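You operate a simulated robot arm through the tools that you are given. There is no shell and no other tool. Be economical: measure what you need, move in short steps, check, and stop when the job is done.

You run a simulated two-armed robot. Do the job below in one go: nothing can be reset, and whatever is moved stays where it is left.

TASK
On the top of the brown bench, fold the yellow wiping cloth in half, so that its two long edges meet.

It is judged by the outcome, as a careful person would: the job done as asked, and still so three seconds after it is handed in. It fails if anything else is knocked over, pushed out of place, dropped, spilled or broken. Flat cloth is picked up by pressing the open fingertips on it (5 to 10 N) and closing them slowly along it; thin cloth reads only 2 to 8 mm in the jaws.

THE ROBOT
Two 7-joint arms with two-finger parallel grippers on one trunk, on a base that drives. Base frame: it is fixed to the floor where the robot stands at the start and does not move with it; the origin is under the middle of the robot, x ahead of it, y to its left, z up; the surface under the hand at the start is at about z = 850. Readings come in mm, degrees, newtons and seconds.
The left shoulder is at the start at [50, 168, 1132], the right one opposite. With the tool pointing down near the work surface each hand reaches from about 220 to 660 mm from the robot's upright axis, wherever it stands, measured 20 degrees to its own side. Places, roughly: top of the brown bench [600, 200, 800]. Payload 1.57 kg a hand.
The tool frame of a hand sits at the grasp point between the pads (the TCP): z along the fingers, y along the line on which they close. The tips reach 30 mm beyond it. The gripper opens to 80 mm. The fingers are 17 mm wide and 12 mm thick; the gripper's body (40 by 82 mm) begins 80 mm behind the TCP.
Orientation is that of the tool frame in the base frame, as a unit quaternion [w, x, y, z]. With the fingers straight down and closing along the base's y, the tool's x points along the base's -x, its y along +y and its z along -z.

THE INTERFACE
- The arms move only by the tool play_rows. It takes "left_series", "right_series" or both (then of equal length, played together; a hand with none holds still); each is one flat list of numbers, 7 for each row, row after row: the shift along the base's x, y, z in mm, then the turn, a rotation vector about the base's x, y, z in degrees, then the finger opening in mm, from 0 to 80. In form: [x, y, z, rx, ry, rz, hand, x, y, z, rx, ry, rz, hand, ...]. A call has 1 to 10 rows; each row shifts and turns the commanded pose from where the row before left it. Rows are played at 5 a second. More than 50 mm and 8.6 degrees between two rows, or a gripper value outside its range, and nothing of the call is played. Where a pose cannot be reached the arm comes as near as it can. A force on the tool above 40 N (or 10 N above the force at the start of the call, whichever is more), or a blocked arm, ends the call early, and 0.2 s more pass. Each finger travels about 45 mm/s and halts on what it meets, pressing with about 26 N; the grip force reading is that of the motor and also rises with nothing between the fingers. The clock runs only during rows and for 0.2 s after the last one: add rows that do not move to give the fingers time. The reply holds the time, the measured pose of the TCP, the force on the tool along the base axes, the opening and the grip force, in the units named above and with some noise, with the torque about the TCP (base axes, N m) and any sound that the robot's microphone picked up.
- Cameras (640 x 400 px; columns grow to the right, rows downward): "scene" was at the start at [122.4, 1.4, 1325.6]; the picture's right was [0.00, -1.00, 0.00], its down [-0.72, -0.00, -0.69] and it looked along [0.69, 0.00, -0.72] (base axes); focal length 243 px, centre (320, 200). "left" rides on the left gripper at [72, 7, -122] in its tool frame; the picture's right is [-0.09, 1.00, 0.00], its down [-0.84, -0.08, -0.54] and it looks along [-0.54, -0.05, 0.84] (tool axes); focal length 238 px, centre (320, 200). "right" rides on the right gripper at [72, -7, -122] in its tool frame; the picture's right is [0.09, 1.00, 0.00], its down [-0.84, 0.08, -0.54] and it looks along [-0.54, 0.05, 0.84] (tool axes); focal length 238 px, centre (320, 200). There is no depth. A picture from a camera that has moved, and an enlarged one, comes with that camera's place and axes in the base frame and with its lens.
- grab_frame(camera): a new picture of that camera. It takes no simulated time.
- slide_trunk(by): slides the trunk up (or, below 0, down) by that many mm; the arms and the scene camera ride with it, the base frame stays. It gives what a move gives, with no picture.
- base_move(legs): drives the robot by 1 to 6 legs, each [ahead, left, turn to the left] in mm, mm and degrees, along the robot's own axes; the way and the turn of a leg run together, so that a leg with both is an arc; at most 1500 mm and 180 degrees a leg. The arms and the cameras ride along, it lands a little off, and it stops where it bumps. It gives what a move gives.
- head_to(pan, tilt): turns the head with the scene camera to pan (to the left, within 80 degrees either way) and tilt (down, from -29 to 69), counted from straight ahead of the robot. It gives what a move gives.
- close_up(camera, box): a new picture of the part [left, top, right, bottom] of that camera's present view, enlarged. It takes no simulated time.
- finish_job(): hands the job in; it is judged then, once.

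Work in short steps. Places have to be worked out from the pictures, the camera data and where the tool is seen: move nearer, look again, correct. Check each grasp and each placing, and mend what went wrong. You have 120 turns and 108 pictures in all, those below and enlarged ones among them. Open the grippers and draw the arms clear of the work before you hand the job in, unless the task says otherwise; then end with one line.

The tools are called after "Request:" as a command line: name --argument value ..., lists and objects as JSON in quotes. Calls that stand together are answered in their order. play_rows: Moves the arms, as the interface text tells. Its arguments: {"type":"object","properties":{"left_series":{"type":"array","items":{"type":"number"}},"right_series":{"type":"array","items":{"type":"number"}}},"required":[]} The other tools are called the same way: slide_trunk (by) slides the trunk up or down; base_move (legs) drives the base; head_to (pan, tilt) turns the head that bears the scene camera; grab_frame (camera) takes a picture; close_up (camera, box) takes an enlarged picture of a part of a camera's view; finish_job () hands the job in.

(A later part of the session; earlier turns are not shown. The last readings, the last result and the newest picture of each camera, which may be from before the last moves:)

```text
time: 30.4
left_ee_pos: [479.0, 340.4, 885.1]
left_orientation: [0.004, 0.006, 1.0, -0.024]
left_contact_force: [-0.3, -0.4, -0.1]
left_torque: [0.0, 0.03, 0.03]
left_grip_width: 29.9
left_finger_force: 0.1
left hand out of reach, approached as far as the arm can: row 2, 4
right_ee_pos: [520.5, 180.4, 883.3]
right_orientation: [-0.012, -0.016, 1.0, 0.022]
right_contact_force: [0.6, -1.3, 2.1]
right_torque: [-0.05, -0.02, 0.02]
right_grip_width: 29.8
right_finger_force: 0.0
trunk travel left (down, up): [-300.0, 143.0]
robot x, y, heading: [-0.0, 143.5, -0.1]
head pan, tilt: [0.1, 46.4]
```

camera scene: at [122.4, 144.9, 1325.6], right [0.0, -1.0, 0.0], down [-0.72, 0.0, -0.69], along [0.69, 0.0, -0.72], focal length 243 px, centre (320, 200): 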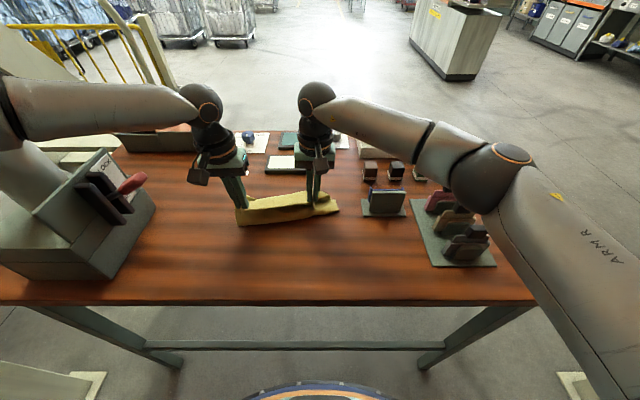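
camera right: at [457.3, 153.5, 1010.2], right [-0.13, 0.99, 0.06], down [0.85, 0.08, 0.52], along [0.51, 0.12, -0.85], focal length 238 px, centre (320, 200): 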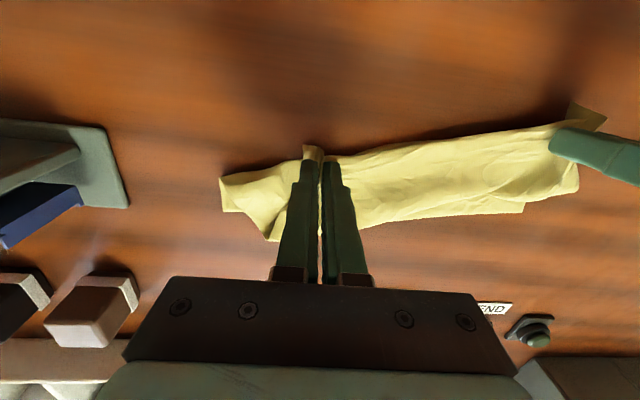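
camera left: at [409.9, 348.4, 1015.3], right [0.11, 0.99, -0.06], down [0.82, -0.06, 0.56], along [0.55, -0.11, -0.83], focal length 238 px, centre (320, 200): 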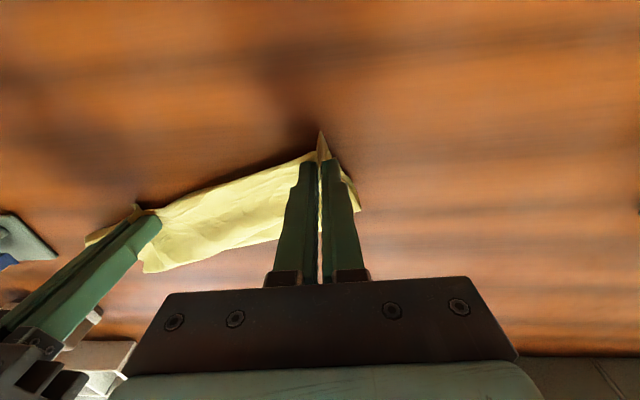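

Released. I lift both hands straight up and apart to look.

Request:
play_rows --left_series '[0, 0, 20, 0, 0, 0, 40, 0, 10, 30, 0, 0, 0, 40, -20, 20, 40, 0, 0, 0, 40, -30, 25, 40, 0, 0, 0, 40, -30, 15, 20, 0, 0, 0, 40]' --right_series '[0, 0, 20, 0, 0, 0, 40, 0, 0, 30, 0, 0, 0, 40, -10, -30, 40, 0, 0, 0, 40, -30, -40, 40, 0, 0, 0, 40, -40, -40, 20, 0, 0, 0, 40]'

Request:
grab_frame --camera "scene"

Request:
grab_frame --camera "left"

Request:
grab_frame --camera "right"

```text
refused: row 3 steps farther than a row can; nothing moved
```

```text
78 pictures are left
camera scene: at [122.4, 144.8, 1325.6], right [0.0, -1.0, 0.0], down [-0.72, 0.0, -0.69], along [0.69, 0.0, -0.72], focal length 243 px, centre (320, 200)
```

scene: 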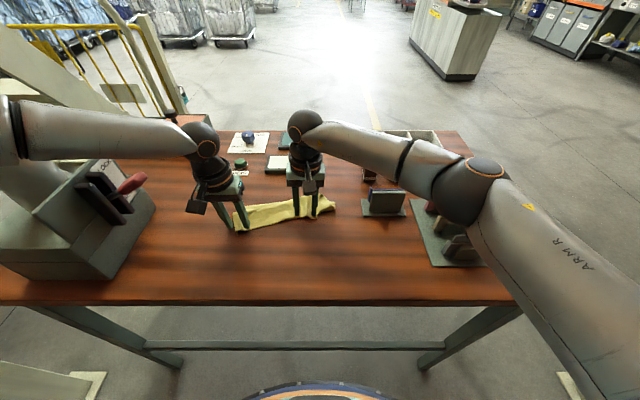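

```text
77 pictures are left
camera left: at [406.2, 353.6, 1006.1], right [0.11, 0.99, -0.05], down [0.83, -0.06, 0.55], along [0.55, -0.1, -0.83], focal length 238 px, centre (320, 200)
```

left: 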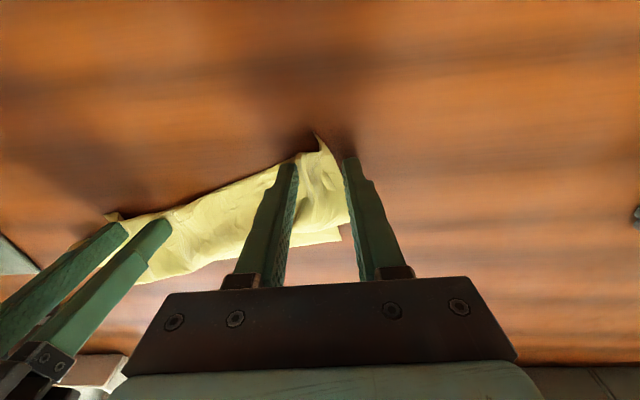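

```text
76 pictures are left
camera right: at [451.2, 164.2, 1005.6], right [-0.12, 0.99, 0.05], down [0.85, 0.08, 0.53], along [0.52, 0.11, -0.85], focal length 238 px, centre (320, 200)
```

right: 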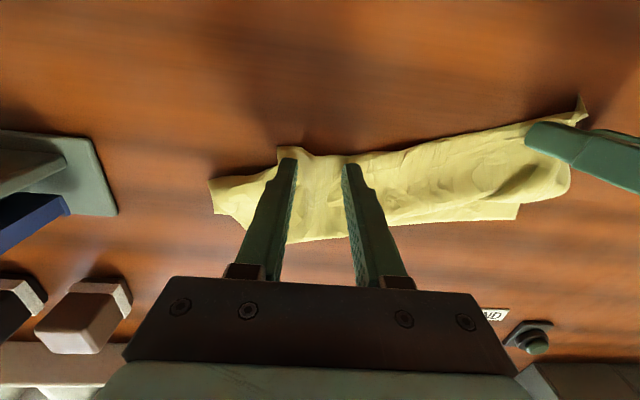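

A row was too long; I repeat with smaller steps.

Request:
play_rows --left_series '[0, 0, 20, 0, 0, 0, 40, 0, 10, 30, 0, 0, 0, 40, -15, 20, 30, 0, 0, 0, 40, -20, 20, 30, 0, 0, 0, 40, -25, 20, 30, 0, 0, 0, 40, -25, 20, 20, 0, 0, 0, 40]' --right_series '[0, 0, 20, 0, 0, 0, 40, 0, 0, 30, 0, 0, 0, 40, -10, -25, 30, 0, 0, 0, 40, -20, -30, 30, 0, 0, 0, 40, -25, -30, 25, 0, 0, 0, 40, -25, -30, 15, 0, 0, 0, 40]'

Request:
grab_frame --camera "scene"

Request:
grab_frame --camera "left"

Request:
grab_frame --camera "right"

```text
time: 31.8
left_ee_pos: [392.3, 431.7, 1045.6]
left_orientation: [0.004, 0.008, 1.0, -0.023]
left_contact_force: [-0.4, -0.2, -0.4]
left_torque: [0.0, -0.03, 0.0]
left_grip_width: 40.1
left_finger_force: 0.0
right_ee_pos: [439.9, 63.1, 1036.7]
right_orientation: [-0.011, -0.017, 1.0, 0.023]
right_contact_force: [-0.5, 0.5, 0.7]
right_torque: [0.01, 0.0, 0.01]
right_grip_width: 39.9
right_finger_force: 0.0
trunk travel left (down, up): [-300.0, 143.0]
robot x, y, heading: [-2.2, 140.2, -0.1]
head pan, tilt: [0.1, 46.4]
```

```text
75 pictures are left
camera scene: at [121.7, 144.7, 1325.7], right [0.0, -1.0, 0.0], down [-0.72, 0.0, -0.69], along [0.69, 0.0, -0.72], focal length 243 px, centre (320, 200)
```

scene: 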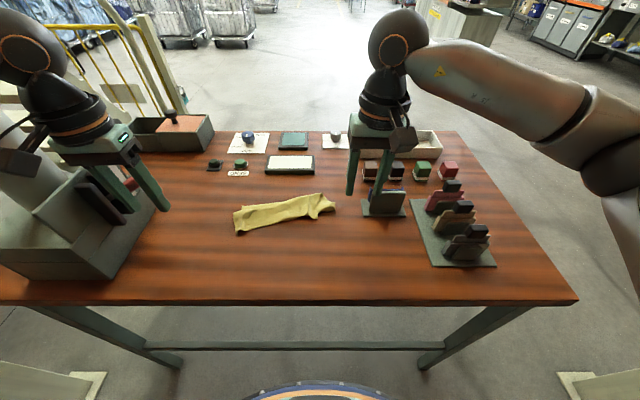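

```text
74 pictures are left
camera left: at [320.3, 443.9, 1166.7], right [0.11, 0.99, -0.04], down [0.83, -0.06, 0.55], along [0.55, -0.1, -0.83], focal length 238 px, centre (320, 200)
```

left: 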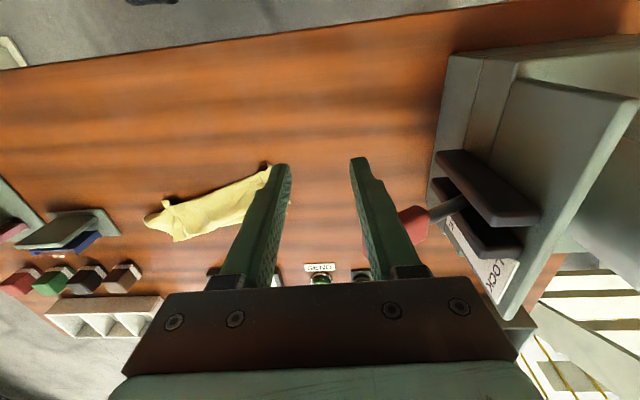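

```text
73 pictures are left
camera right: at [370.2, 48.1, 1158.9], right [-0.13, 0.99, 0.05], down [0.85, 0.08, 0.53], along [0.52, 0.11, -0.85], focal length 238 px, centre (320, 200)
```

right: 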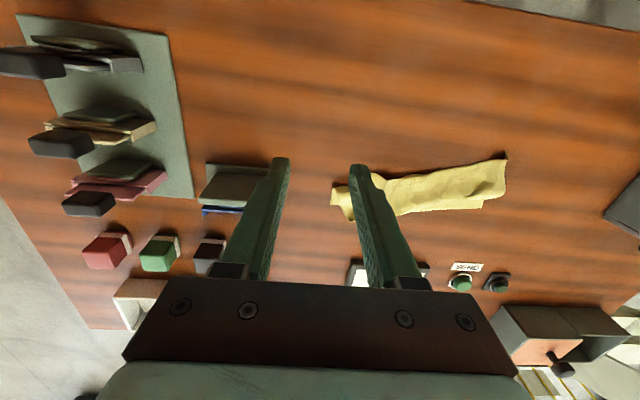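

Now a close look at the cloth.

Request:
close_up --camera "scene" --box '[210, 170, 360, 264]'

Request:
close_up --camera "right" --box '[310, 120, 540, 264]'

```text
4.26 times, centred on (285, 217) of scene
camera zoom: at [121.7, 144.7, 1325.7], right [0.0, -1.0, 0.0], down [-0.72, 0.0, -0.69], along [0.69, 0.0, -0.72], focal length 1034 px, centre (469, 128)
```

zoom: 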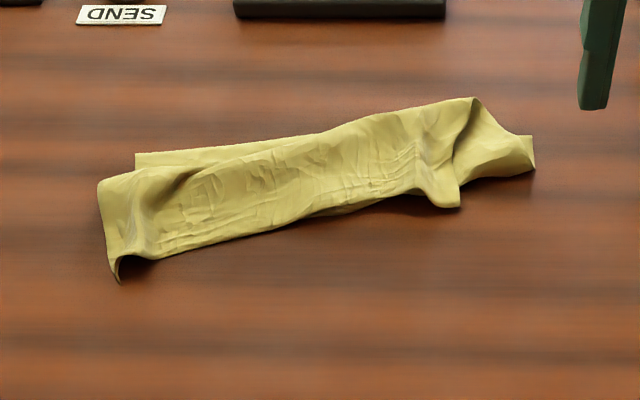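

```text
2.78 times, centred on (425, 192) of right
camera zoom: at [370.2, 48.1, 1158.9], right [-0.13, 0.99, 0.05], down [0.85, 0.08, 0.53], along [0.52, 0.11, -0.85], focal length 662 px, centre (28, 222)
```

zoom: 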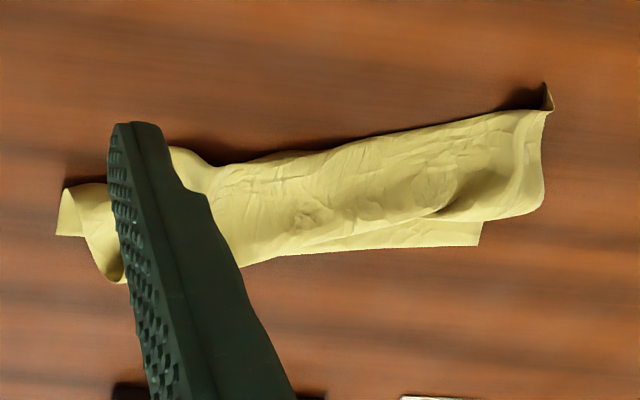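

The cloth lies in a narrow, rumpled strip, with the held edge flopped back toward the robot. I'll re-pick the near corners, unfold it, and redo it better. First I test the left arm's reach in free air.

Request:
play_rows --left_series '[22, -20, 0, 0, 0, 0, 40, 22, -20, 0, 0, 0, 0, 40, 22, -20, 0, 0, 0, 0, 40, 22, -20, 0, 0, 0, 0, 40, 20, -20, 0, 0, 0, 0, 40, 0, 0, -40, 0, 0, 0, 40, 0, 0, -40, 0, 0, 0, 40, 0, 0, 0, 0, 0, 0, 40]'

```text
time: 33.6
left_ee_pos: [501.2, 329.0, 965.4]
left_orientation: [0.004, 0.007, 1.0, -0.023]
left_contact_force: [-0.6, 0.0, -0.3]
left_torque: [0.01, 0.01, -0.02]
left_grip_width: 39.7
left_finger_force: 0.0
right_ee_pos: [440.2, 63.9, 1036.2]
right_orientation: [-0.01, -0.017, 1.0, 0.023]
right_contact_force: [-0.1, 0.9, -0.5]
right_torque: [-0.01, -0.02, 0.01]
right_grip_width: 40.0
right_finger_force: 0.1
trunk travel left (down, up): [-300.0, 143.0]
robot x, y, heading: [-1.2, 146.5, -0.1]
head pan, tilt: [0.1, 46.4]
```

That was reachable. I probe further: farther out, lower, and inward.

Request:
play_rows --left_series '[20, -8, -15, 0, 0, 0, 40, 20, -8, -15, 0, 0, 0, 40, 20, -8, -10, 0, 0, 0, 40, 0, 0, 0, 0, 0, 0, 40]'

```text
time: 34.6
left_ee_pos: [509.8, 341.8, 946.1]
left_orientation: [0.005, 0.006, 1.0, -0.024]
left_contact_force: [-0.1, 0.4, 0.7]
left_torque: [-0.02, 0.0, 0.01]
left_grip_width: 39.7
left_finger_force: 0.1
left hand out of reach, approached as far as the arm can: row 1, 2, 3
right_ee_pos: [440.6, 64.1, 1036.2]
right_orientation: [-0.01, -0.017, 1.0, 0.024]
right_contact_force: [0.6, 0.2, 0.0]
right_torque: [0.0, -0.01, -0.01]
right_grip_width: 40.1
right_finger_force: 0.0
trunk travel left (down, up): [-300.0, 143.0]
robot x, y, heading: [-0.0, 144.1, -0.0]
head pan, tilt: [0.1, 46.4]
```

The left arm is limited more the lower the hand sits, so the shoulder seems too high. I raise the hands and lower the trunk, then test again.

Request:
play_rows --left_series '[-10, 0, 35, 0, 0, 0, 40, -10, 0, 35, 0, 0, 0, 40, -10, 0, 35, 0, 0, 0, 40, 0, 0, 30, 0, 0, 0, 40]' --right_series '[0, 0, 20, 0, 0, 0, 40, 0, 10, 20, 0, 0, 0, 40, 0, 10, 20, 0, 0, 0, 40, 0, 0, 0, 0, 0, 0, 40]'

Request:
slide_trunk --by -120

Request:
play_rows --left_series '[20, -8, -15, 0, 0, 0, 40, 20, -8, -15, 0, 0, 0, 40, 20, -8, -10, 0, 0, 0, 40, 15, -5, 0, 0, 0, 0, 40, 0, 0, 0, 0, 0, 0, 40]'

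```text
time: 35.6
left_ee_pos: [477.3, 339.7, 1080.5]
left_orientation: [0.003, 0.008, 1.0, -0.023]
left_contact_force: [-0.4, 0.9, 0.5]
left_torque: [-0.03, 0.0, 0.0]
left_grip_width: 39.8
left_finger_force: 0.1
right_ee_pos: [441.9, 83.8, 1094.6]
right_orientation: [-0.011, -0.017, 1.0, 0.023]
right_contact_force: [1.1, -0.1, 0.5]
right_torque: [0.02, 0.02, -0.02]
right_grip_width: 40.2
right_finger_force: 0.1
trunk travel left (down, up): [-300.0, 143.0]
robot x, y, heading: [-0.7, 145.7, -0.1]
head pan, tilt: [0.1, 46.4]
```

```text
time: 37.1
left_ee_pos: [477.9, 341.2, 959.8]
left_orientation: [0.004, 0.008, 1.0, -0.023]
left_contact_force: [0.2, 0.1, 0.6]
left_torque: [0.03, 0.02, -0.01]
left_grip_width: 39.9
left_finger_force: 0.1
right_ee_pos: [441.9, 83.4, 974.5]
right_orientation: [-0.01, -0.017, 1.0, 0.024]
right_contact_force: [1.1, 0.8, -0.9]
right_torque: [0.02, 0.01, 0.0]
right_grip_width: 40.0
right_finger_force: 0.1
trunk travel left (down, up): [-180.0, 263.0]
robot x, y, heading: [1.0, 141.9, 0.0]
head pan, tilt: [0.1, 46.4]
```

```text
time: 38.3
left_ee_pos: [515.8, 338.0, 916.9]
left_orientation: [0.004, 0.006, 1.0, -0.023]
left_contact_force: [0.5, 0.3, -0.1]
left_torque: [0.0, 0.01, -0.01]
left_grip_width: 40.0
left_finger_force: 0.1
left hand out of reach, approached as far as the arm can: row 2, 3, 4
right_ee_pos: [441.6, 83.8, 975.1]
right_orientation: [-0.011, -0.017, 1.0, 0.024]
right_contact_force: [-1.1, -0.7, -0.2]
right_torque: [-0.03, 0.02, 0.01]
right_grip_width: 40.0
right_finger_force: 0.1
trunk travel left (down, up): [-180.0, 263.0]
robot x, y, heading: [-2.7, 143.4, -0.2]
head pan, tilt: [0.1, 46.4]
```

Only a little better. I check which direction is blocked: outward in y plus ahead.

Request:
play_rows --left_series '[0, 20, 0, 0, 0, 0, 40, 15, 20, 0, 0, 0, 0, 40, 20, 0, 0, 0, 0, 0, 40, 20, 0, 0, 0, 0, 0, 40, 0, 0, 0, 0, 0, 0, 40]'

Request:
grab_frame --camera "scene"

```text
time: 39.5
left_ee_pos: [545.5, 384.3, 916.6]
left_orientation: [0.005, 0.007, 1.0, -0.024]
left_contact_force: [-0.1, -0.6, 0.0]
left_torque: [0.03, -0.01, 0.0]
left_grip_width: 40.1
left_finger_force: 0.2
left hand out of reach, approached as far as the arm can: row 3, 4
right_ee_pos: [441.0, 83.7, 975.6]
right_orientation: [-0.01, -0.017, 1.0, 0.023]
right_contact_force: [-0.8, -0.2, 0.3]
right_torque: [0.04, 0.0, 0.01]
right_grip_width: 39.8
right_finger_force: 0.2
trunk travel left (down, up): [-180.0, 263.0]
robot x, y, heading: [-0.3, 147.0, -0.3]
head pan, tilt: [0.1, 46.4]
```

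```text
70 pictures are left
camera scene: at [122.5, 144.9, 1205.6], right [0.0, -1.0, 0.0], down [-0.72, 0.0, -0.69], along [0.69, 0.0, -0.72], focal length 243 px, centre (320, 200)
```

scene: 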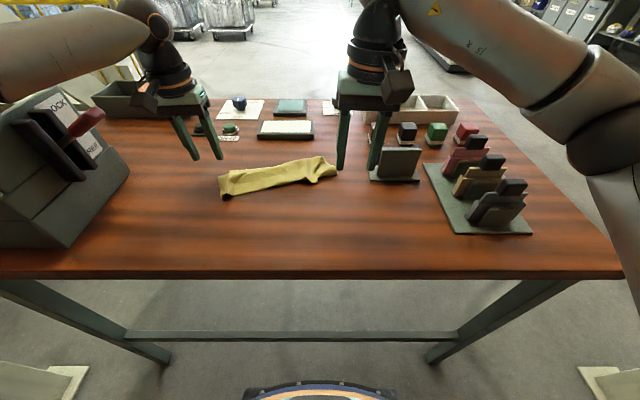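

The left hand seems bound to stay about 20° or more to its own side. I test whether the right hand can cross over enough if I stand further right.

Request:
play_rows --left_series '[-10, 5, 10, 0, 0, 0, 40, -10, 5, 10, 0, 0, 0, 40, 0, 0, 0, 0, 0, 0, 40, 0, 0, 0, 0, 0, 0, 40, 0, 0, 0, 0, 0, 0, 40, 0, 0, 0, 0, 0, 0, 40]' --right_series '[20, 25, 0, 0, 0, 0, 40, 20, 25, 0, 0, 0, 0, 40, 20, 25, -10, 0, 0, 0, 40, 20, 25, -20, 0, 0, 0, 40, 20, 25, -20, 0, 0, 0, 40, 0, 0, 0, 0, 0, 0, 40]'

```text
time: 40.9
left_ee_pos: [525.1, 394.2, 934.8]
left_orientation: [0.004, 0.008, 1.0, -0.023]
left_contact_force: [0.2, 0.7, -0.2]
left_torque: [-0.03, -0.05, 0.01]
left_grip_width: 40.1
left_finger_force: 0.0
right_ee_pos: [537.8, 204.0, 921.6]
right_orientation: [-0.011, -0.017, 1.0, 0.023]
right_contact_force: [-0.6, -0.6, 0.7]
right_torque: [-0.02, -0.02, 0.01]
right_grip_width: 40.1
right_finger_force: 0.1
right hand out of reach, approached as far as the arm can: row 5
trunk travel left (down, up): [-180.0, 263.0]
robot x, y, heading: [-0.7, 141.2, -0.2]
head pan, tilt: [0.1, 46.4]
```

The right can cross about 6°. I move it back, and test whether a larger yaw lets the left hand come inward.

Request:
play_rows --left_series '[-5, -5, 0, 0, 0, -8, 40, -5, -5, 0, 0, 0, -8, 40, -5, -5, 0, 0, 0, -8, 40, -5, -10, 0, 0, 0, -8, 40, 0, -20, 0, 0, 0, 0, 40, 0, -20, 0, 0, 0, 0, 40, 0, -20, 0, 0, 0, 0, 40, 0, -20, 0, 0, 0, 0, 40, 0, 0, 0, 0, 0, 0, 40]' --right_series '[-5, -20, 5, 0, 0, 0, 40, -5, -25, 5, 0, 0, 0, 40, -5, -25, 5, 0, 0, 0, 40, -5, -20, 5, 0, 0, 0, 40, 0, 0, 0, 0, 0, 0, 40, 0, 0, 0, 0, 0, 0, 40, 0, 0, 0, 0, 0, 0, 40, 0, 0, 0, 0, 0, 0, 40, 0, 0, 0, 0, 0, 0, 40]'

```text
time: 42.9
left_ee_pos: [484.7, 310.4, 932.5]
left_orientation: [-0.001, 0.281, 0.959, -0.023]
left_contact_force: [-0.3, -0.4, 0.3]
left_torque: [0.0, 0.0, 0.03]
left_grip_width: 39.9
left_finger_force: 0.0
left hand out of reach, approached as far as the arm can: row 7, 8
right_ee_pos: [516.3, 115.2, 943.5]
right_orientation: [-0.011, -0.018, 1.0, 0.023]
right_contact_force: [0.8, 0.2, -0.1]
right_torque: [-0.01, -0.04, 0.03]
right_grip_width: 40.3
right_finger_force: 0.1
trunk travel left (down, up): [-180.0, 263.0]
robot x, y, heading: [1.9, 141.7, 0.2]
head pan, tilt: [0.1, 46.4]
```

Yaw barely matters; the limit is one of direction. Standing about 60 mm further right should suit both hands. I undo the yaw, raise the hands and shift the base.

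Request:
play_rows --left_series '[-10, 10, 10, 0, 0, 8, 40, -10, 10, 10, 0, 0, 8, 40, -10, 10, 10, 0, 0, 8, 40, -10, 10, 10, 0, 0, 8, 40]' --right_series '[-20, 5, 10, 0, 0, 0, 40, -20, 5, 10, 0, 0, 0, 40, -20, 5, 10, 0, 0, 0, 40, -20, 5, 10, 0, 0, 0, 40]'

Request:
base_move --legs '[[0, -60, 0]]'

Request:
grab_frame --camera "left"

Request:
grab_frame --camera "right"

```text
time: 43.9
left_ee_pos: [443.8, 349.7, 972.2]
left_orientation: [0.004, 0.005, 1.0, -0.023]
left_contact_force: [-0.4, 0.0, 0.2]
left_torque: [0.03, -0.02, -0.01]
left_grip_width: 39.9
left_finger_force: 0.1
right_ee_pos: [436.0, 132.6, 984.8]
right_orientation: [-0.011, -0.017, 1.0, 0.023]
right_contact_force: [-0.1, -0.6, 0.0]
right_torque: [0.0, 0.03, -0.01]
right_grip_width: 39.9
right_finger_force: 0.0
trunk travel left (down, up): [-180.0, 263.0]
robot x, y, heading: [1.3, 147.1, -0.1]
head pan, tilt: [0.1, 46.4]
```

```text
time: 45.1
left_ee_pos: [445.0, 288.0, 973.1]
left_orientation: [0.004, 0.006, 1.0, -0.022]
left_contact_force: [-0.1, -0.1, -0.2]
left_torque: [-0.01, 0.0, 0.0]
left_grip_width: 39.8
left_finger_force: 0.0
right_ee_pos: [437.0, 73.2, 983.1]
right_orientation: [-0.011, -0.018, 0.999, 0.024]
right_contact_force: [-0.2, 0.3, -0.7]
right_torque: [-0.04, -0.03, 0.01]
right_grip_width: 39.9
right_finger_force: 0.1
trunk travel left (down, up): [-180.0, 263.0]
robot x, y, heading: [2.3, 81.0, -0.1]
head pan, tilt: [0.1, 46.4]
```

```text
69 pictures are left
camera left: at [372.8, 301.7, 1094.0], right [0.1, 0.99, -0.04], down [0.83, -0.06, 0.55], along [0.55, -0.09, -0.83], focal length 238 px, centre (320, 200)
```

left: 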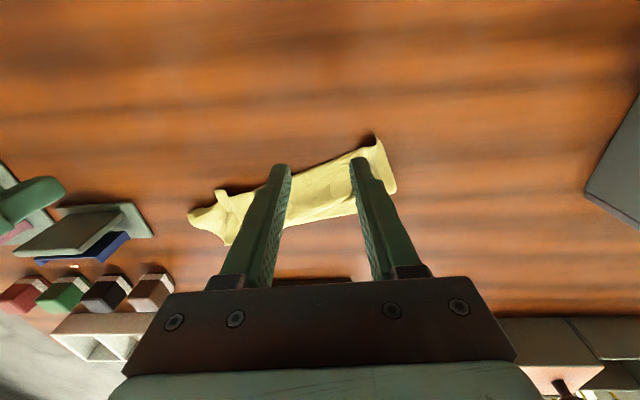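

```text
68 pictures are left
camera right: at [367.3, 57.5, 1105.8], right [-0.13, 0.99, 0.05], down [0.85, 0.08, 0.53], along [0.52, 0.11, -0.85], focal length 238 px, centre (320, 200)
```

right: 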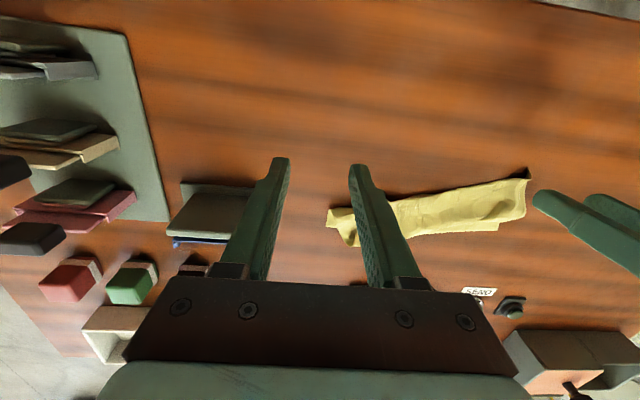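

I straighten the hands' small tilt, move each over its corner, and look closer.

Request:
play_rows --left_series '[-8, 12, 0, 2.6, 0, 0, 40, -8, 12, 0, 0, 0, 0, 40, -8, 12, 0, 0, 0, 0, 40, -8, 12, -10, 0, 0, 0, 40]' --right_series '[0, 18, 0, -2.7, 0, 0, 40, 0, 18, 0, 0, 0, 0, 40, 0, 18, -10, 0, 0, 0, 40, 0, 18, -20, 0, 0, 0, 40]'

Request:
close_up --camera "left" --box '[120, 100, 440, 300]'

Request:
close_up --camera "right" --box '[200, 100, 520, 300]'

```text
time: 46.1
left_ee_pos: [411.4, 336.5, 962.5]
left_orientation: [0.004, 0.006, 1.0, 0.0]
left_contact_force: [0.8, -0.1, -0.8]
left_torque: [0.0, 0.01, 0.04]
left_grip_width: 39.9
left_finger_force: 0.1
right_ee_pos: [437.2, 146.7, 953.2]
right_orientation: [-0.012, -0.017, 1.0, -0.001]
right_contact_force: [0.8, 0.3, -0.9]
right_torque: [-0.04, 0.0, -0.01]
right_grip_width: 39.8
right_finger_force: 0.0
trunk travel left (down, up): [-180.0, 263.0]
robot x, y, heading: [-1.4, 85.0, -0.0]
head pan, tilt: [0.1, 46.4]
```

```text
2.00 times, centred on (280, 200) of left
camera zoom: at [339.7, 344.2, 1084.3], right [0.1, 0.99, 0.0], down [0.83, -0.09, 0.55], along [0.55, -0.06, -0.84], focal length 477 px, centre (400, 200)
```

zoom: 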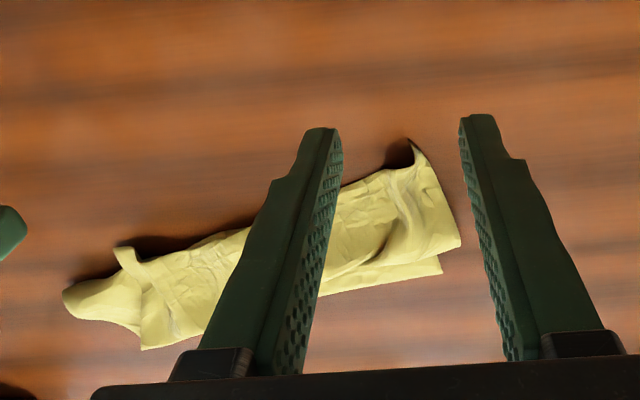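

```text
2.00 times, centred on (360, 200) of right
camera zoom: at [367.7, 136.7, 1075.9], right [-0.13, 0.99, 0.0], down [0.85, 0.11, 0.52], along [0.52, 0.07, -0.85], focal length 477 px, centre (240, 200)
```

zoom: 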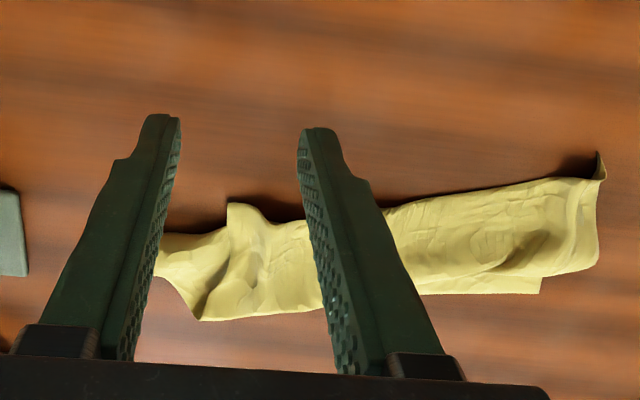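

The cloth is in a thirds-like Z with the near edge on top at the robot's side, its corners standing up a little. I bring each hand over its raised corner, fingers either side of it, just above the bench.

Request:
play_rows --left_series '[18, 1, -10, 0, 0, 0, 40, 18, 1, -10, 0, 0, 0, 40, 18, 0, -15, 0, 0, 0, 40, 0, 0, -20, 0, 0, 0, 40, 0, 0, -15, 0, 0, 0, 40, 0, 0, -6, 0, 0, 0, 40]' --right_series '[22, 3, -10, 0, 0, 0, 40, 24, 3, -10, 0, 0, 0, 40, 24, 3, -14, 0, 0, 0, 40, 0, 0, -15, 0, 0, 0, 40, 0, 0, -12, 0, 0, 0, 40, 0, 0, -6, 0, 0, 0, 40]'

Request:
close_up --camera "left" --box '[160, 100, 480, 300]'

Request:
close_up --camera "right" --box '[160, 100, 480, 300]'

```text
time: 47.5
left_ee_pos: [466.5, 339.1, 886.7]
left_orientation: [0.003, 0.005, 1.0, 0.0]
left_contact_force: [0.4, 0.6, 1.0]
left_torque: [-0.02, 0.02, 0.03]
left_grip_width: 39.8
left_finger_force: 0.0
right_ee_pos: [506.0, 154.7, 885.8]
right_orientation: [-0.011, -0.018, 1.0, -0.001]
right_contact_force: [0.1, 0.4, -0.4]
right_torque: [0.0, -0.01, -0.02]
right_grip_width: 40.0
right_finger_force: 0.0
trunk travel left (down, up): [-180.0, 263.0]
robot x, y, heading: [-2.8, 81.8, 0.2]
head pan, tilt: [0.1, 46.4]
```

```text
2.00 times, centred on (320, 200) of left
camera zoom: at [394.7, 347.2, 1008.4], right [0.1, 0.99, 0.0], down [0.83, -0.09, 0.55], along [0.55, -0.06, -0.84], focal length 477 px, centre (320, 200)
```

zoom: 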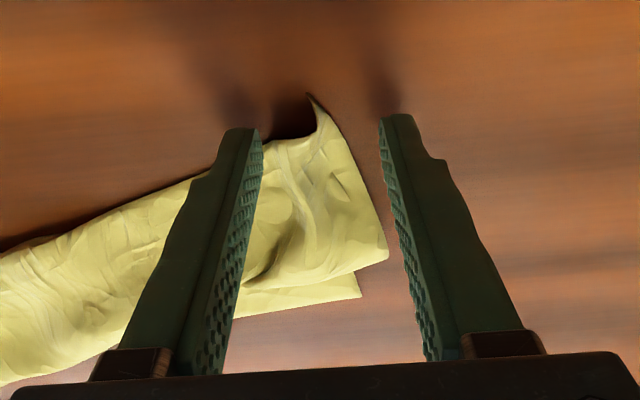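

```text
2.00 times, centred on (320, 200) of right
camera zoom: at [436.9, 144.8, 1009.7], right [-0.13, 0.99, 0.0], down [0.85, 0.11, 0.52], along [0.52, 0.07, -0.85], focal length 477 px, centre (320, 200)
```

zoom: 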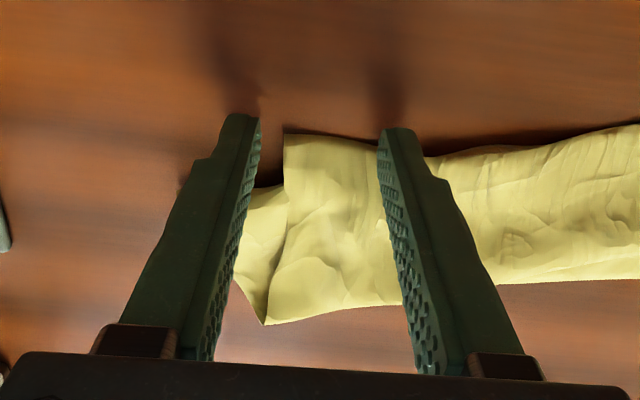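

Both corners sit between the fingers. I lower 3 mm and close slowly.

Request:
play_rows --left_series '[0, 0, -2, 0, 0, 0, 40, 0, 0, -1, 0, 0, 0, 36, 0, 0, 0, 0, 0, 0, 32, 0, 0, 0, 0, 0, 0, 28, 0, 0, 0, 0, 0, 0, 24, 0, 0, 0, 0, 0, 0, 19, 0, 0, 0, 0, 0, 0, 14, 0, 0, 0, 0, 0, 0, 9, 0, 0, 0, 0, 0, 0, 4, 0, 0, 0, 0, 0, 0, 0]' --right_series '[0, 0, -2, 0, 0, 0, 40, 0, 0, -2, 0, 0, 0, 36, 0, 0, 0, 0, 0, 0, 32, 0, 0, 0, 0, 0, 0, 28, 0, 0, 0, 0, 0, 0, 24, 0, 0, 0, 0, 0, 0, 19, 0, 0, 0, 0, 0, 0, 14, 0, 0, 0, 0, 0, 0, 9, 0, 0, 0, 0, 0, 0, 4, 0, 0, 0, 0, 0, 0, 0]'

Request:
close_up --camera "left" --box '[160, 100, 480, 300]'

Request:
close_up --camera "right" --box '[160, 100, 480, 300]'

```text
time: 49.7
left_ee_pos: [466.3, 339.6, 883.5]
left_orientation: [0.004, 0.006, 1.0, 0.0]
left_contact_force: [0.2, -1.6, 1.0]
left_torque: [-0.04, 0.03, 0.0]
left_grip_width: 2.0
left_finger_force: 18.4
right_ee_pos: [506.2, 155.1, 881.9]
right_orientation: [-0.011, -0.018, 1.0, -0.001]
right_contact_force: [-1.5, 1.2, 0.4]
right_torque: [0.02, 0.02, 0.04]
right_grip_width: 1.4
right_finger_force: 19.8
trunk travel left (down, up): [-180.0, 263.0]
robot x, y, heading: [-0.0, 85.0, 0.1]
head pan, tilt: [0.1, 46.4]
```

```text
2.00 times, centred on (320, 200) of left
camera zoom: at [394.4, 346.9, 1005.6], right [0.1, 0.99, 0.0], down [0.83, -0.09, 0.55], along [0.55, -0.06, -0.84], focal length 477 px, centre (320, 200)
```

zoom: 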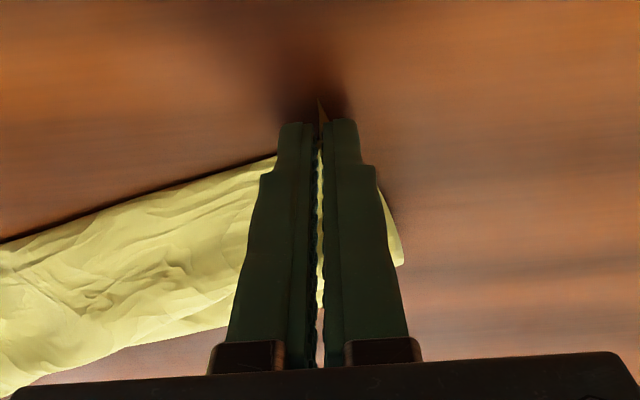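

```text
2.00 times, centred on (320, 200) of right
camera zoom: at [437.1, 144.6, 1005.2], right [-0.13, 0.99, 0.0], down [0.85, 0.11, 0.52], along [0.52, 0.07, -0.85], focal length 477 px, centre (320, 200)
```

zoom: 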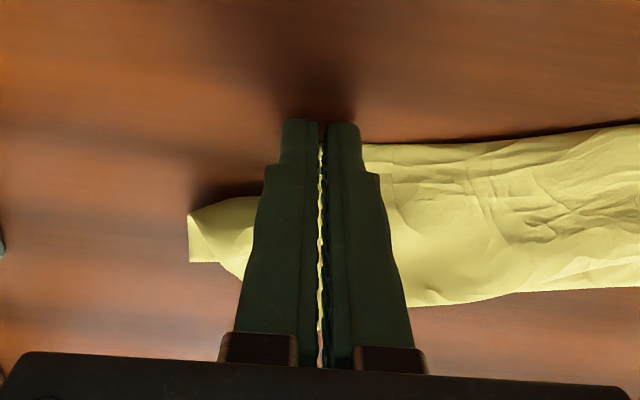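

Both corners are pinched (2.0 and 1.4 mm). I lift slowly to see what comes along.

Request:
play_rows --left_series '[0, 0, 10, 0, 0, 0, 0, 0, 0, 15, 0, 0, 0, 0, 0, 0, 15, 0, 0, 0, 0, 0, 0, 15, 0, 0, 0, 0, 0, 0, 15, 0, 0, 0, 0]' --right_series '[0, 0, 10, 0, 0, 0, 0, 0, 0, 15, 0, 0, 0, 0, 0, 0, 15, 0, 0, 0, 0, 0, 0, 15, 0, 0, 0, 0, 0, 0, 15, 0, 0, 0, 0]'

Request:
grab_frame --camera "scene"

Request:
grab_frame --camera "right"

Request:
grab_frame --camera "left"

```text
time: 50.9
left_ee_pos: [466.2, 338.6, 953.2]
left_orientation: [0.003, 0.006, 1.0, 0.0]
left_contact_force: [0.9, -0.5, -0.3]
left_torque: [0.0, 0.0, 0.06]
left_grip_width: 1.9
left_finger_force: 23.7
right_ee_pos: [506.2, 154.6, 951.9]
right_orientation: [-0.012, -0.018, 1.0, -0.001]
right_contact_force: [0.5, 0.2, -0.8]
right_torque: [0.0, 0.01, -0.03]
right_grip_width: 1.5
right_finger_force: 23.7
trunk travel left (down, up): [-180.0, 263.0]
robot x, y, heading: [2.0, 83.9, -0.1]
head pan, tilt: [0.1, 46.4]
```

```text
61 pictures are left
camera scene: at [122.3, 83.8, 1205.6], right [0.0, -1.0, 0.0], down [-0.72, 0.0, -0.69], along [0.69, 0.0, -0.72], focal length 243 px, centre (320, 200)
```

scene: 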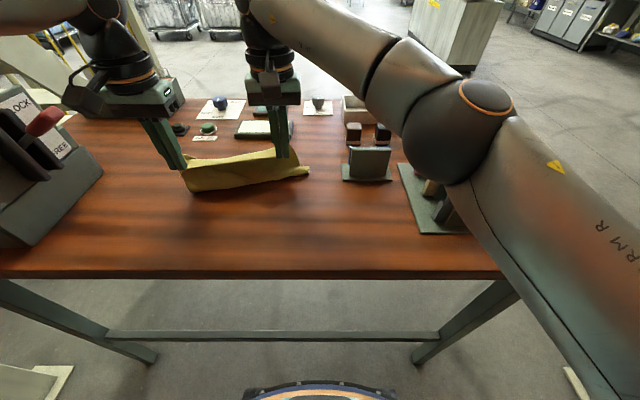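

```text
60 pictures are left
camera right: at [436.9, 144.8, 1074.6], right [-0.13, 0.99, 0.0], down [0.85, 0.11, 0.52], along [0.52, 0.07, -0.85], focal length 238 px, centre (320, 200)
```

right: 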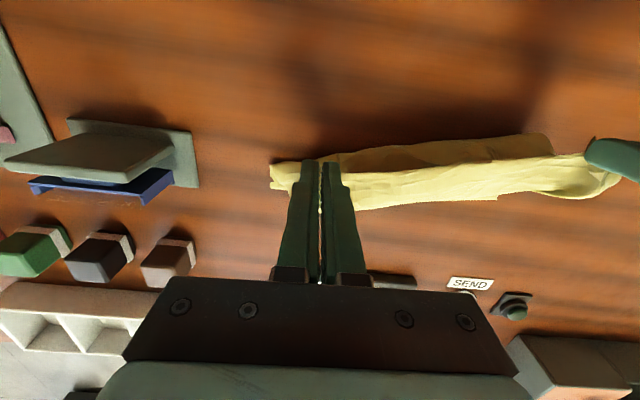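

```text
59 pictures are left
camera left: at [394.9, 346.8, 1075.5], right [0.1, 0.99, 0.0], down [0.83, -0.09, 0.55], along [0.55, -0.06, -0.84], focal length 238 px, centre (320, 200)
```

left: 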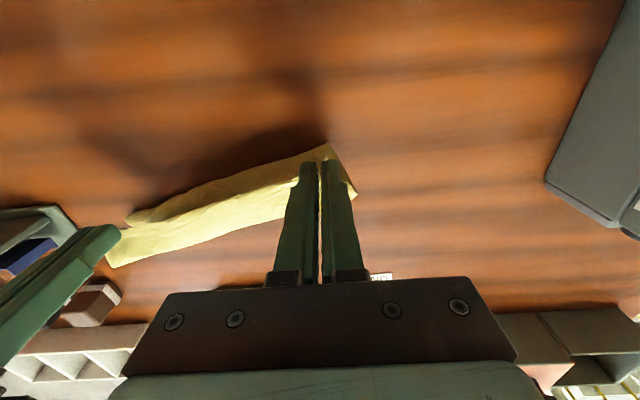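

Both corners are held right at their tips and the edge lifts cleanly. The fold line lies too close to the far edge, so I draw the hands back toward the robot to unroll the cloth flat while keeping hold.

Request:
play_rows --left_series '[-18, 0, 0, 0, 0, 0, 0, -20, 0, -6, 0, 0, 0, 0, -20, 0, -8, 0, 0, 0, 0, -18, 0, -10, 0, 0, 0, 0, -14, 0, -10, 0, 0, 0, 0]' --right_series '[-18, 0, 0, 0, 0, 0, 0, -20, 0, -6, 0, 0, 0, 0, -20, 0, -8, 0, 0, 0, 0, -18, 0, -10, 0, 0, 0, 0, -14, 0, -10, 0, 0, 0, 0]'

Request:
grab_frame --camera "right"

Request:
grab_frame --camera "left"

```text
time: 52.1
left_ee_pos: [375.3, 339.4, 919.5]
left_orientation: [0.004, 0.006, 1.0, 0.0]
left_contact_force: [0.9, -1.5, -0.5]
left_torque: [-0.02, -0.03, 0.01]
left_grip_width: 2.0
left_finger_force: 23.7
right_ee_pos: [417.2, 155.0, 918.2]
right_orientation: [-0.012, -0.018, 1.0, 0.0]
right_contact_force: [-0.3, 0.8, -0.5]
right_torque: [0.05, 0.03, -0.01]
right_grip_width: 1.5
right_finger_force: 23.0
trunk travel left (down, up): [-180.0, 263.0]
robot x, y, heading: [0.3, 89.7, -0.1]
head pan, tilt: [0.1, 46.4]
```

```text
58 pictures are left
camera right: at [348.0, 144.7, 1040.3], right [-0.13, 0.99, 0.0], down [0.85, 0.11, 0.52], along [0.52, 0.07, -0.85], focal length 238 px, centre (320, 200)
```

right: 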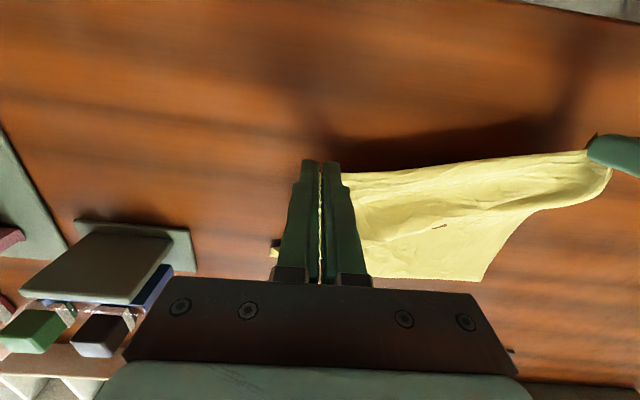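

```text
57 pictures are left
camera left: at [303.8, 347.0, 1041.2], right [0.1, 0.99, 0.0], down [0.83, -0.09, 0.55], along [0.55, -0.06, -0.84], focal length 238 px, centre (320, 200)
```

left: 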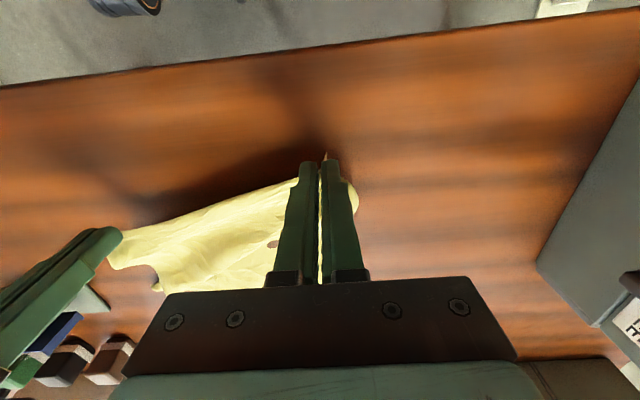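

The cloth unrolled nicely; the far edge runs from about (541,114) to (551,366), nearly parallel to y. The right corner trails, so I pull it back to straighten the sheet.

Request:
play_rows --left_series '[-5, 1, -5, 0, 0, 0, 0, -5, 1, -5, 0, 0, 0, 0, 0, 0, 0, 0, 0, 0, 0]' --right_series '[-15, -1, -5, 0, 0, 0, 0, -15, -1, -5, 0, 0, 0, 0, -15, -1, 0, 0, 0, 0, 0]'

Request:
grab_frame --camera "right"

Request:
grab_frame --camera "scene"

```text
time: 52.9
left_ee_pos: [366.4, 341.1, 909.6]
left_orientation: [0.004, 0.006, 1.0, 0.0]
left_contact_force: [0.3, -0.1, -0.5]
left_torque: [-0.03, 0.02, 0.01]
left_grip_width: 1.8
left_finger_force: 24.1
right_ee_pos: [371.8, 151.0, 908.7]
right_orientation: [-0.011, -0.018, 1.0, 0.0]
right_contact_force: [0.8, 0.3, -0.1]
right_torque: [-0.01, 0.0, 0.02]
right_grip_width: 1.2
right_finger_force: 23.2
trunk travel left (down, up): [-180.0, 263.0]
robot x, y, heading: [-2.2, 83.9, 0.0]
head pan, tilt: [0.1, 46.4]
```

```text
56 pictures are left
camera right: at [302.7, 141.9, 1031.0], right [-0.13, 0.99, 0.0], down [0.85, 0.11, 0.52], along [0.52, 0.07, -0.85], focal length 238 px, centre (320, 200)
```

right: 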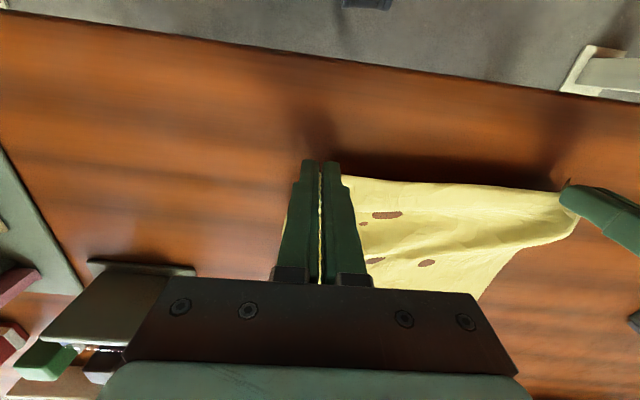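

```text
55 pictures are left
camera scene: at [122.5, 83.8, 1205.6], right [0.0, -1.0, 0.0], down [-0.72, 0.0, -0.69], along [0.69, 0.0, -0.72], focal length 243 px, centre (320, 200)
```

scene: 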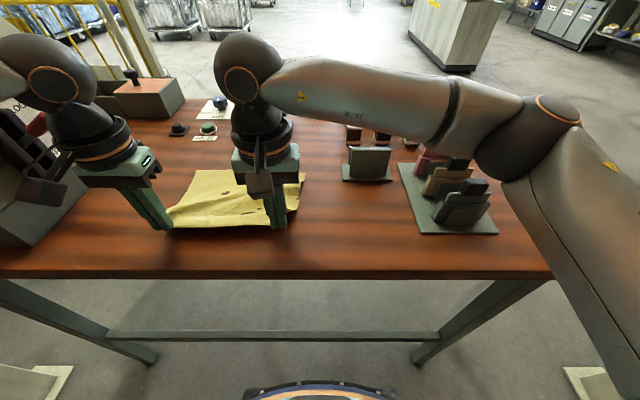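

Nicely spread now: grips at (366,341) and (372,151), far edge about (545,116)–(554,367). I carry the near edge over in an arc and stop above the far edge.

Request:
play_rows --left_series '[15, 0, 20, 0, 0, 0, 0, 18, 0, 18, 0, 0, 0, 0, 22, 0, 12, 0, 0, 0, 0, 24, 0, 4, 0, 0, 0, 0, 24, 1, -4, 0, 0, 0, 0, 22, 1, -10, 0, 0, 0, 0, 20, 1, -15, 0, 0, 0, 0, 18, 1, -18, 0, 0, 0, 0]' --right_series '[15, 0, 20, 0, 0, 0, 0, 18, 0, 18, 0, 0, 0, 0, 22, 0, 12, 0, 0, 0, 0, 24, 0, 4, 0, 0, 0, 0, 23, 0, -4, 0, 0, 0, 0, 21, -1, -10, 0, 0, 0, 0, 18, -1, -15, 0, 0, 0, 0, 14, -1, -18, 0, 0, 0, 0]'

Request:
grab_frame --camera "right"

Request:
grab_frame --camera "left"

Request:
grab_frame --camera "scene"

```text
time: 54.7
left_ee_pos: [530.9, 344.0, 914.8]
left_orientation: [0.003, 0.006, 1.0, 0.0]
left_contact_force: [-0.9, -6.0, -0.5]
left_torque: [-0.15, 0.0, -0.05]
left_grip_width: 1.6
left_finger_force: 23.3
right_ee_pos: [528.2, 148.2, 913.8]
right_orientation: [-0.011, -0.019, 1.0, 0.001]
right_contact_force: [0.8, 6.5, -0.6]
right_torque: [0.23, 0.0, 0.06]
right_grip_width: 1.6
right_finger_force: 23.1
trunk travel left (down, up): [-180.0, 263.0]
robot x, y, heading: [0.2, 82.5, 0.3]
head pan, tilt: [0.1, 46.4]
```

```text
54 pictures are left
camera right: at [457.6, 138.2, 1036.5], right [-0.13, 0.99, 0.0], down [0.85, 0.11, 0.52], along [0.52, 0.07, -0.85], focal length 238 px, centre (320, 200)
```

right: 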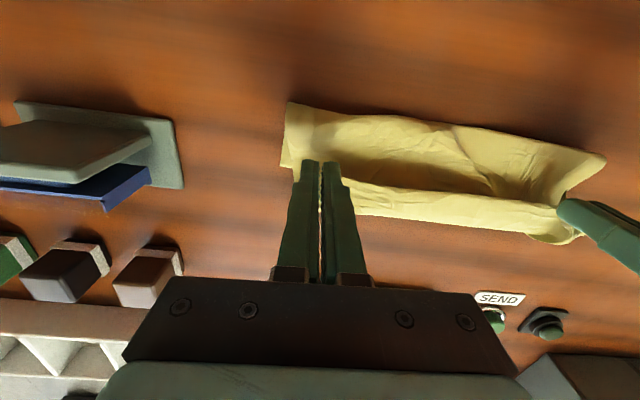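

```text
53 pictures are left
camera left: at [458.7, 352.0, 1036.8], right [0.11, 0.99, 0.0], down [0.83, -0.09, 0.55], along [0.55, -0.06, -0.84], focal length 238 px, centre (320, 200)
```

left: 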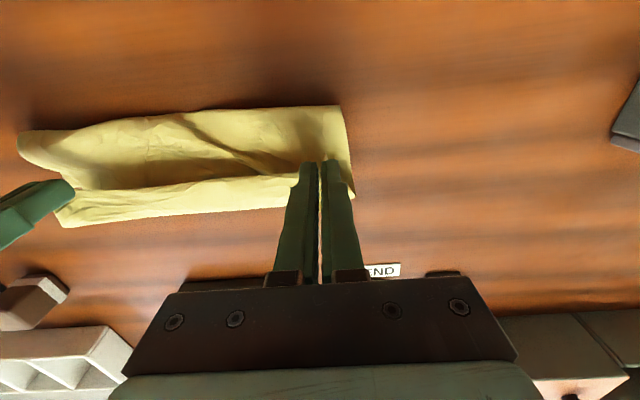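

```text
52 pictures are left
camera scene: at [122.8, 84.0, 1205.6], right [0.0, -1.0, 0.0], down [-0.72, 0.0, -0.69], along [0.69, 0.0, -0.72], focal length 243 px, centre (320, 200)
```

scene: 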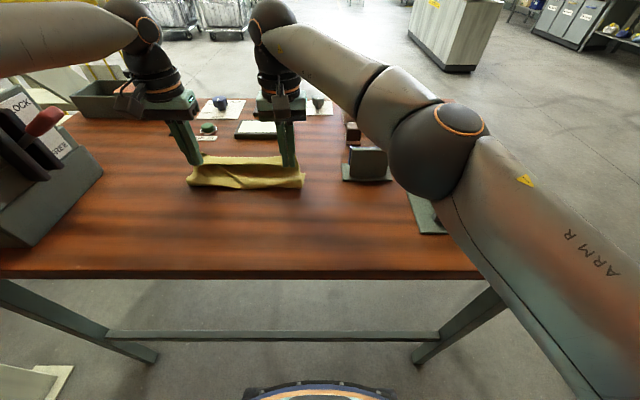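

The carry worked with little tension. I look closely before lowering.

Request:
close_up --camera "scene" --box '[170, 120, 330, 220]'

Request:
close_up --camera "left" --box '[0, 80, 400, 260]'

```text
4.00 times, centred on (250, 170) of scene
camera zoom: at [122.8, 84.0, 1205.6], right [0.0, -1.0, 0.0], down [-0.72, 0.0, -0.69], along [0.69, 0.0, -0.72], focal length 972 px, centre (600, 320)
```

zoom: 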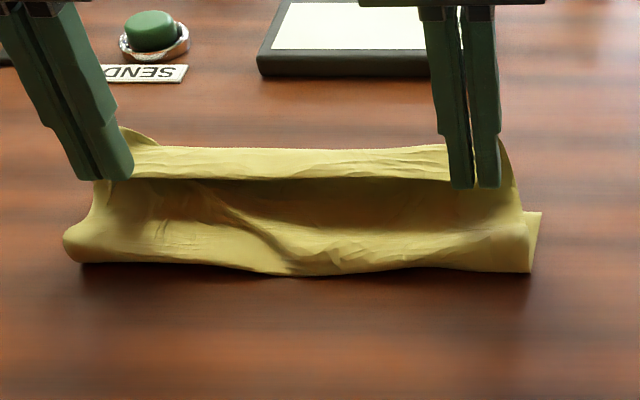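

```text
1.60 times, centred on (200, 170) of left
camera zoom: at [458.7, 352.0, 1036.8], right [0.11, 0.99, 0.0], down [0.83, -0.09, 0.55], along [0.55, -0.06, -0.84], focal length 381 px, centre (512, 248)
```

zoom: 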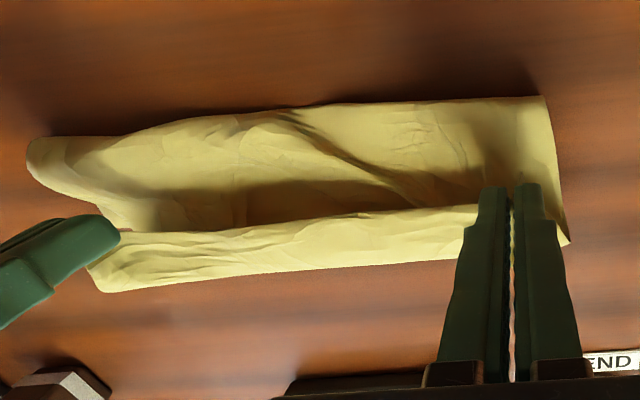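

The loop of cloth beyond the fingers shows the crease has rolled too far forward (x≈485), because my arc was too high. I carry the edge back the way it came and lay the sheet out flat while still holding it.

Request:
play_rows --left_series '[-18, 0, 15, 0, 0, 0, 0, -22, -1, 12, 0, 0, 0, 0, -24, -1, 6, 0, 0, 0, 0, -24, -1, 0, 0, 0, 0, 0, -24, 0, -10, 0, 0, 0, 0, -22, 0, -14, 0, 0, 0, 0, -18, 0, -18, 0, 0, 0, 0, -15, 0, -12, 0, 0, 0, 0, -6, 0, -8, 0, 0, 0, 0]' --right_series '[-18, 0, 15, 0, 0, 0, 0, -22, 1, 12, 0, 0, 0, 0, -24, 1, 6, 0, 0, 0, 0, -24, 1, 0, 0, 0, 0, 0, -24, 0, -10, 0, 0, 0, 0, -22, 0, -14, 0, 0, 0, 0, -18, 0, -18, 0, 0, 0, 0, -15, 0, -12, 0, 0, 0, 0, -8, 0, -8, 0, 0, 0, 0]'

Request:
grab_frame --camera "right"

Request:
grab_frame --camera "scene"

```text
time: 56.7
left_ee_pos: [357.1, 342.3, 889.0]
left_orientation: [0.004, 0.006, 1.0, 0.0]
left_contact_force: [0.4, 0.0, -0.1]
left_torque: [-0.03, -0.02, 0.0]
left_grip_width: 1.8
left_finger_force: 23.6
right_ee_pos: [352.1, 150.6, 886.8]
right_orientation: [-0.011, -0.017, 1.0, 0.001]
right_contact_force: [-0.3, 0.5, 0.0]
right_torque: [0.02, 0.02, 0.02]
right_grip_width: 1.5
right_finger_force: 23.3
trunk travel left (down, up): [-180.0, 263.0]
robot x, y, heading: [2.6, 78.1, 0.1]
head pan, tilt: [0.1, 46.4]
```

```text
49 pictures are left
camera right: at [282.8, 141.2, 1009.8], right [-0.13, 0.99, 0.0], down [0.85, 0.11, 0.52], along [0.52, 0.07, -0.85], focal length 238 px, centre (320, 200)
```

right: 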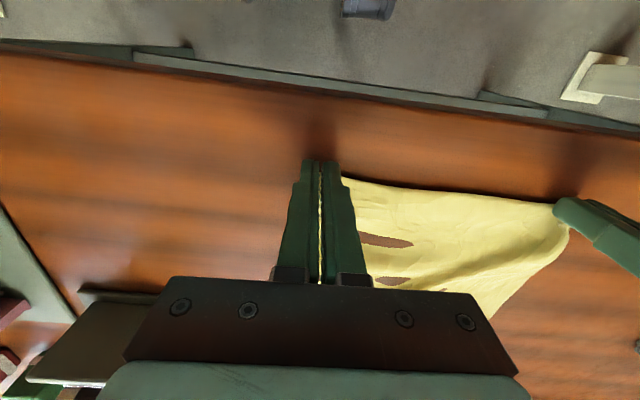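

```text
48 pictures are left
camera scene: at [122.4, 83.8, 1205.6], right [0.0, -1.0, 0.0], down [-0.72, 0.0, -0.69], along [0.69, 0.0, -0.72], focal length 243 px, centre (320, 200)
```

scene: 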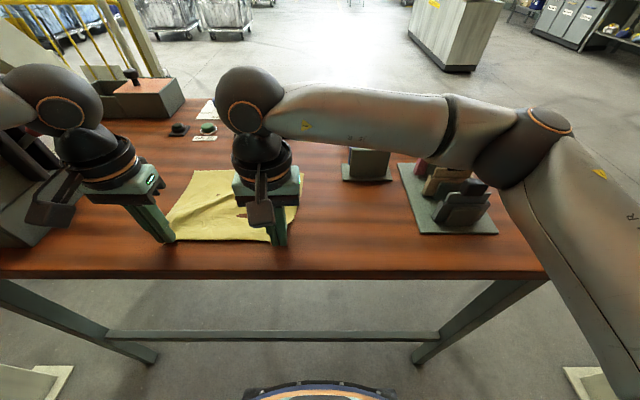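

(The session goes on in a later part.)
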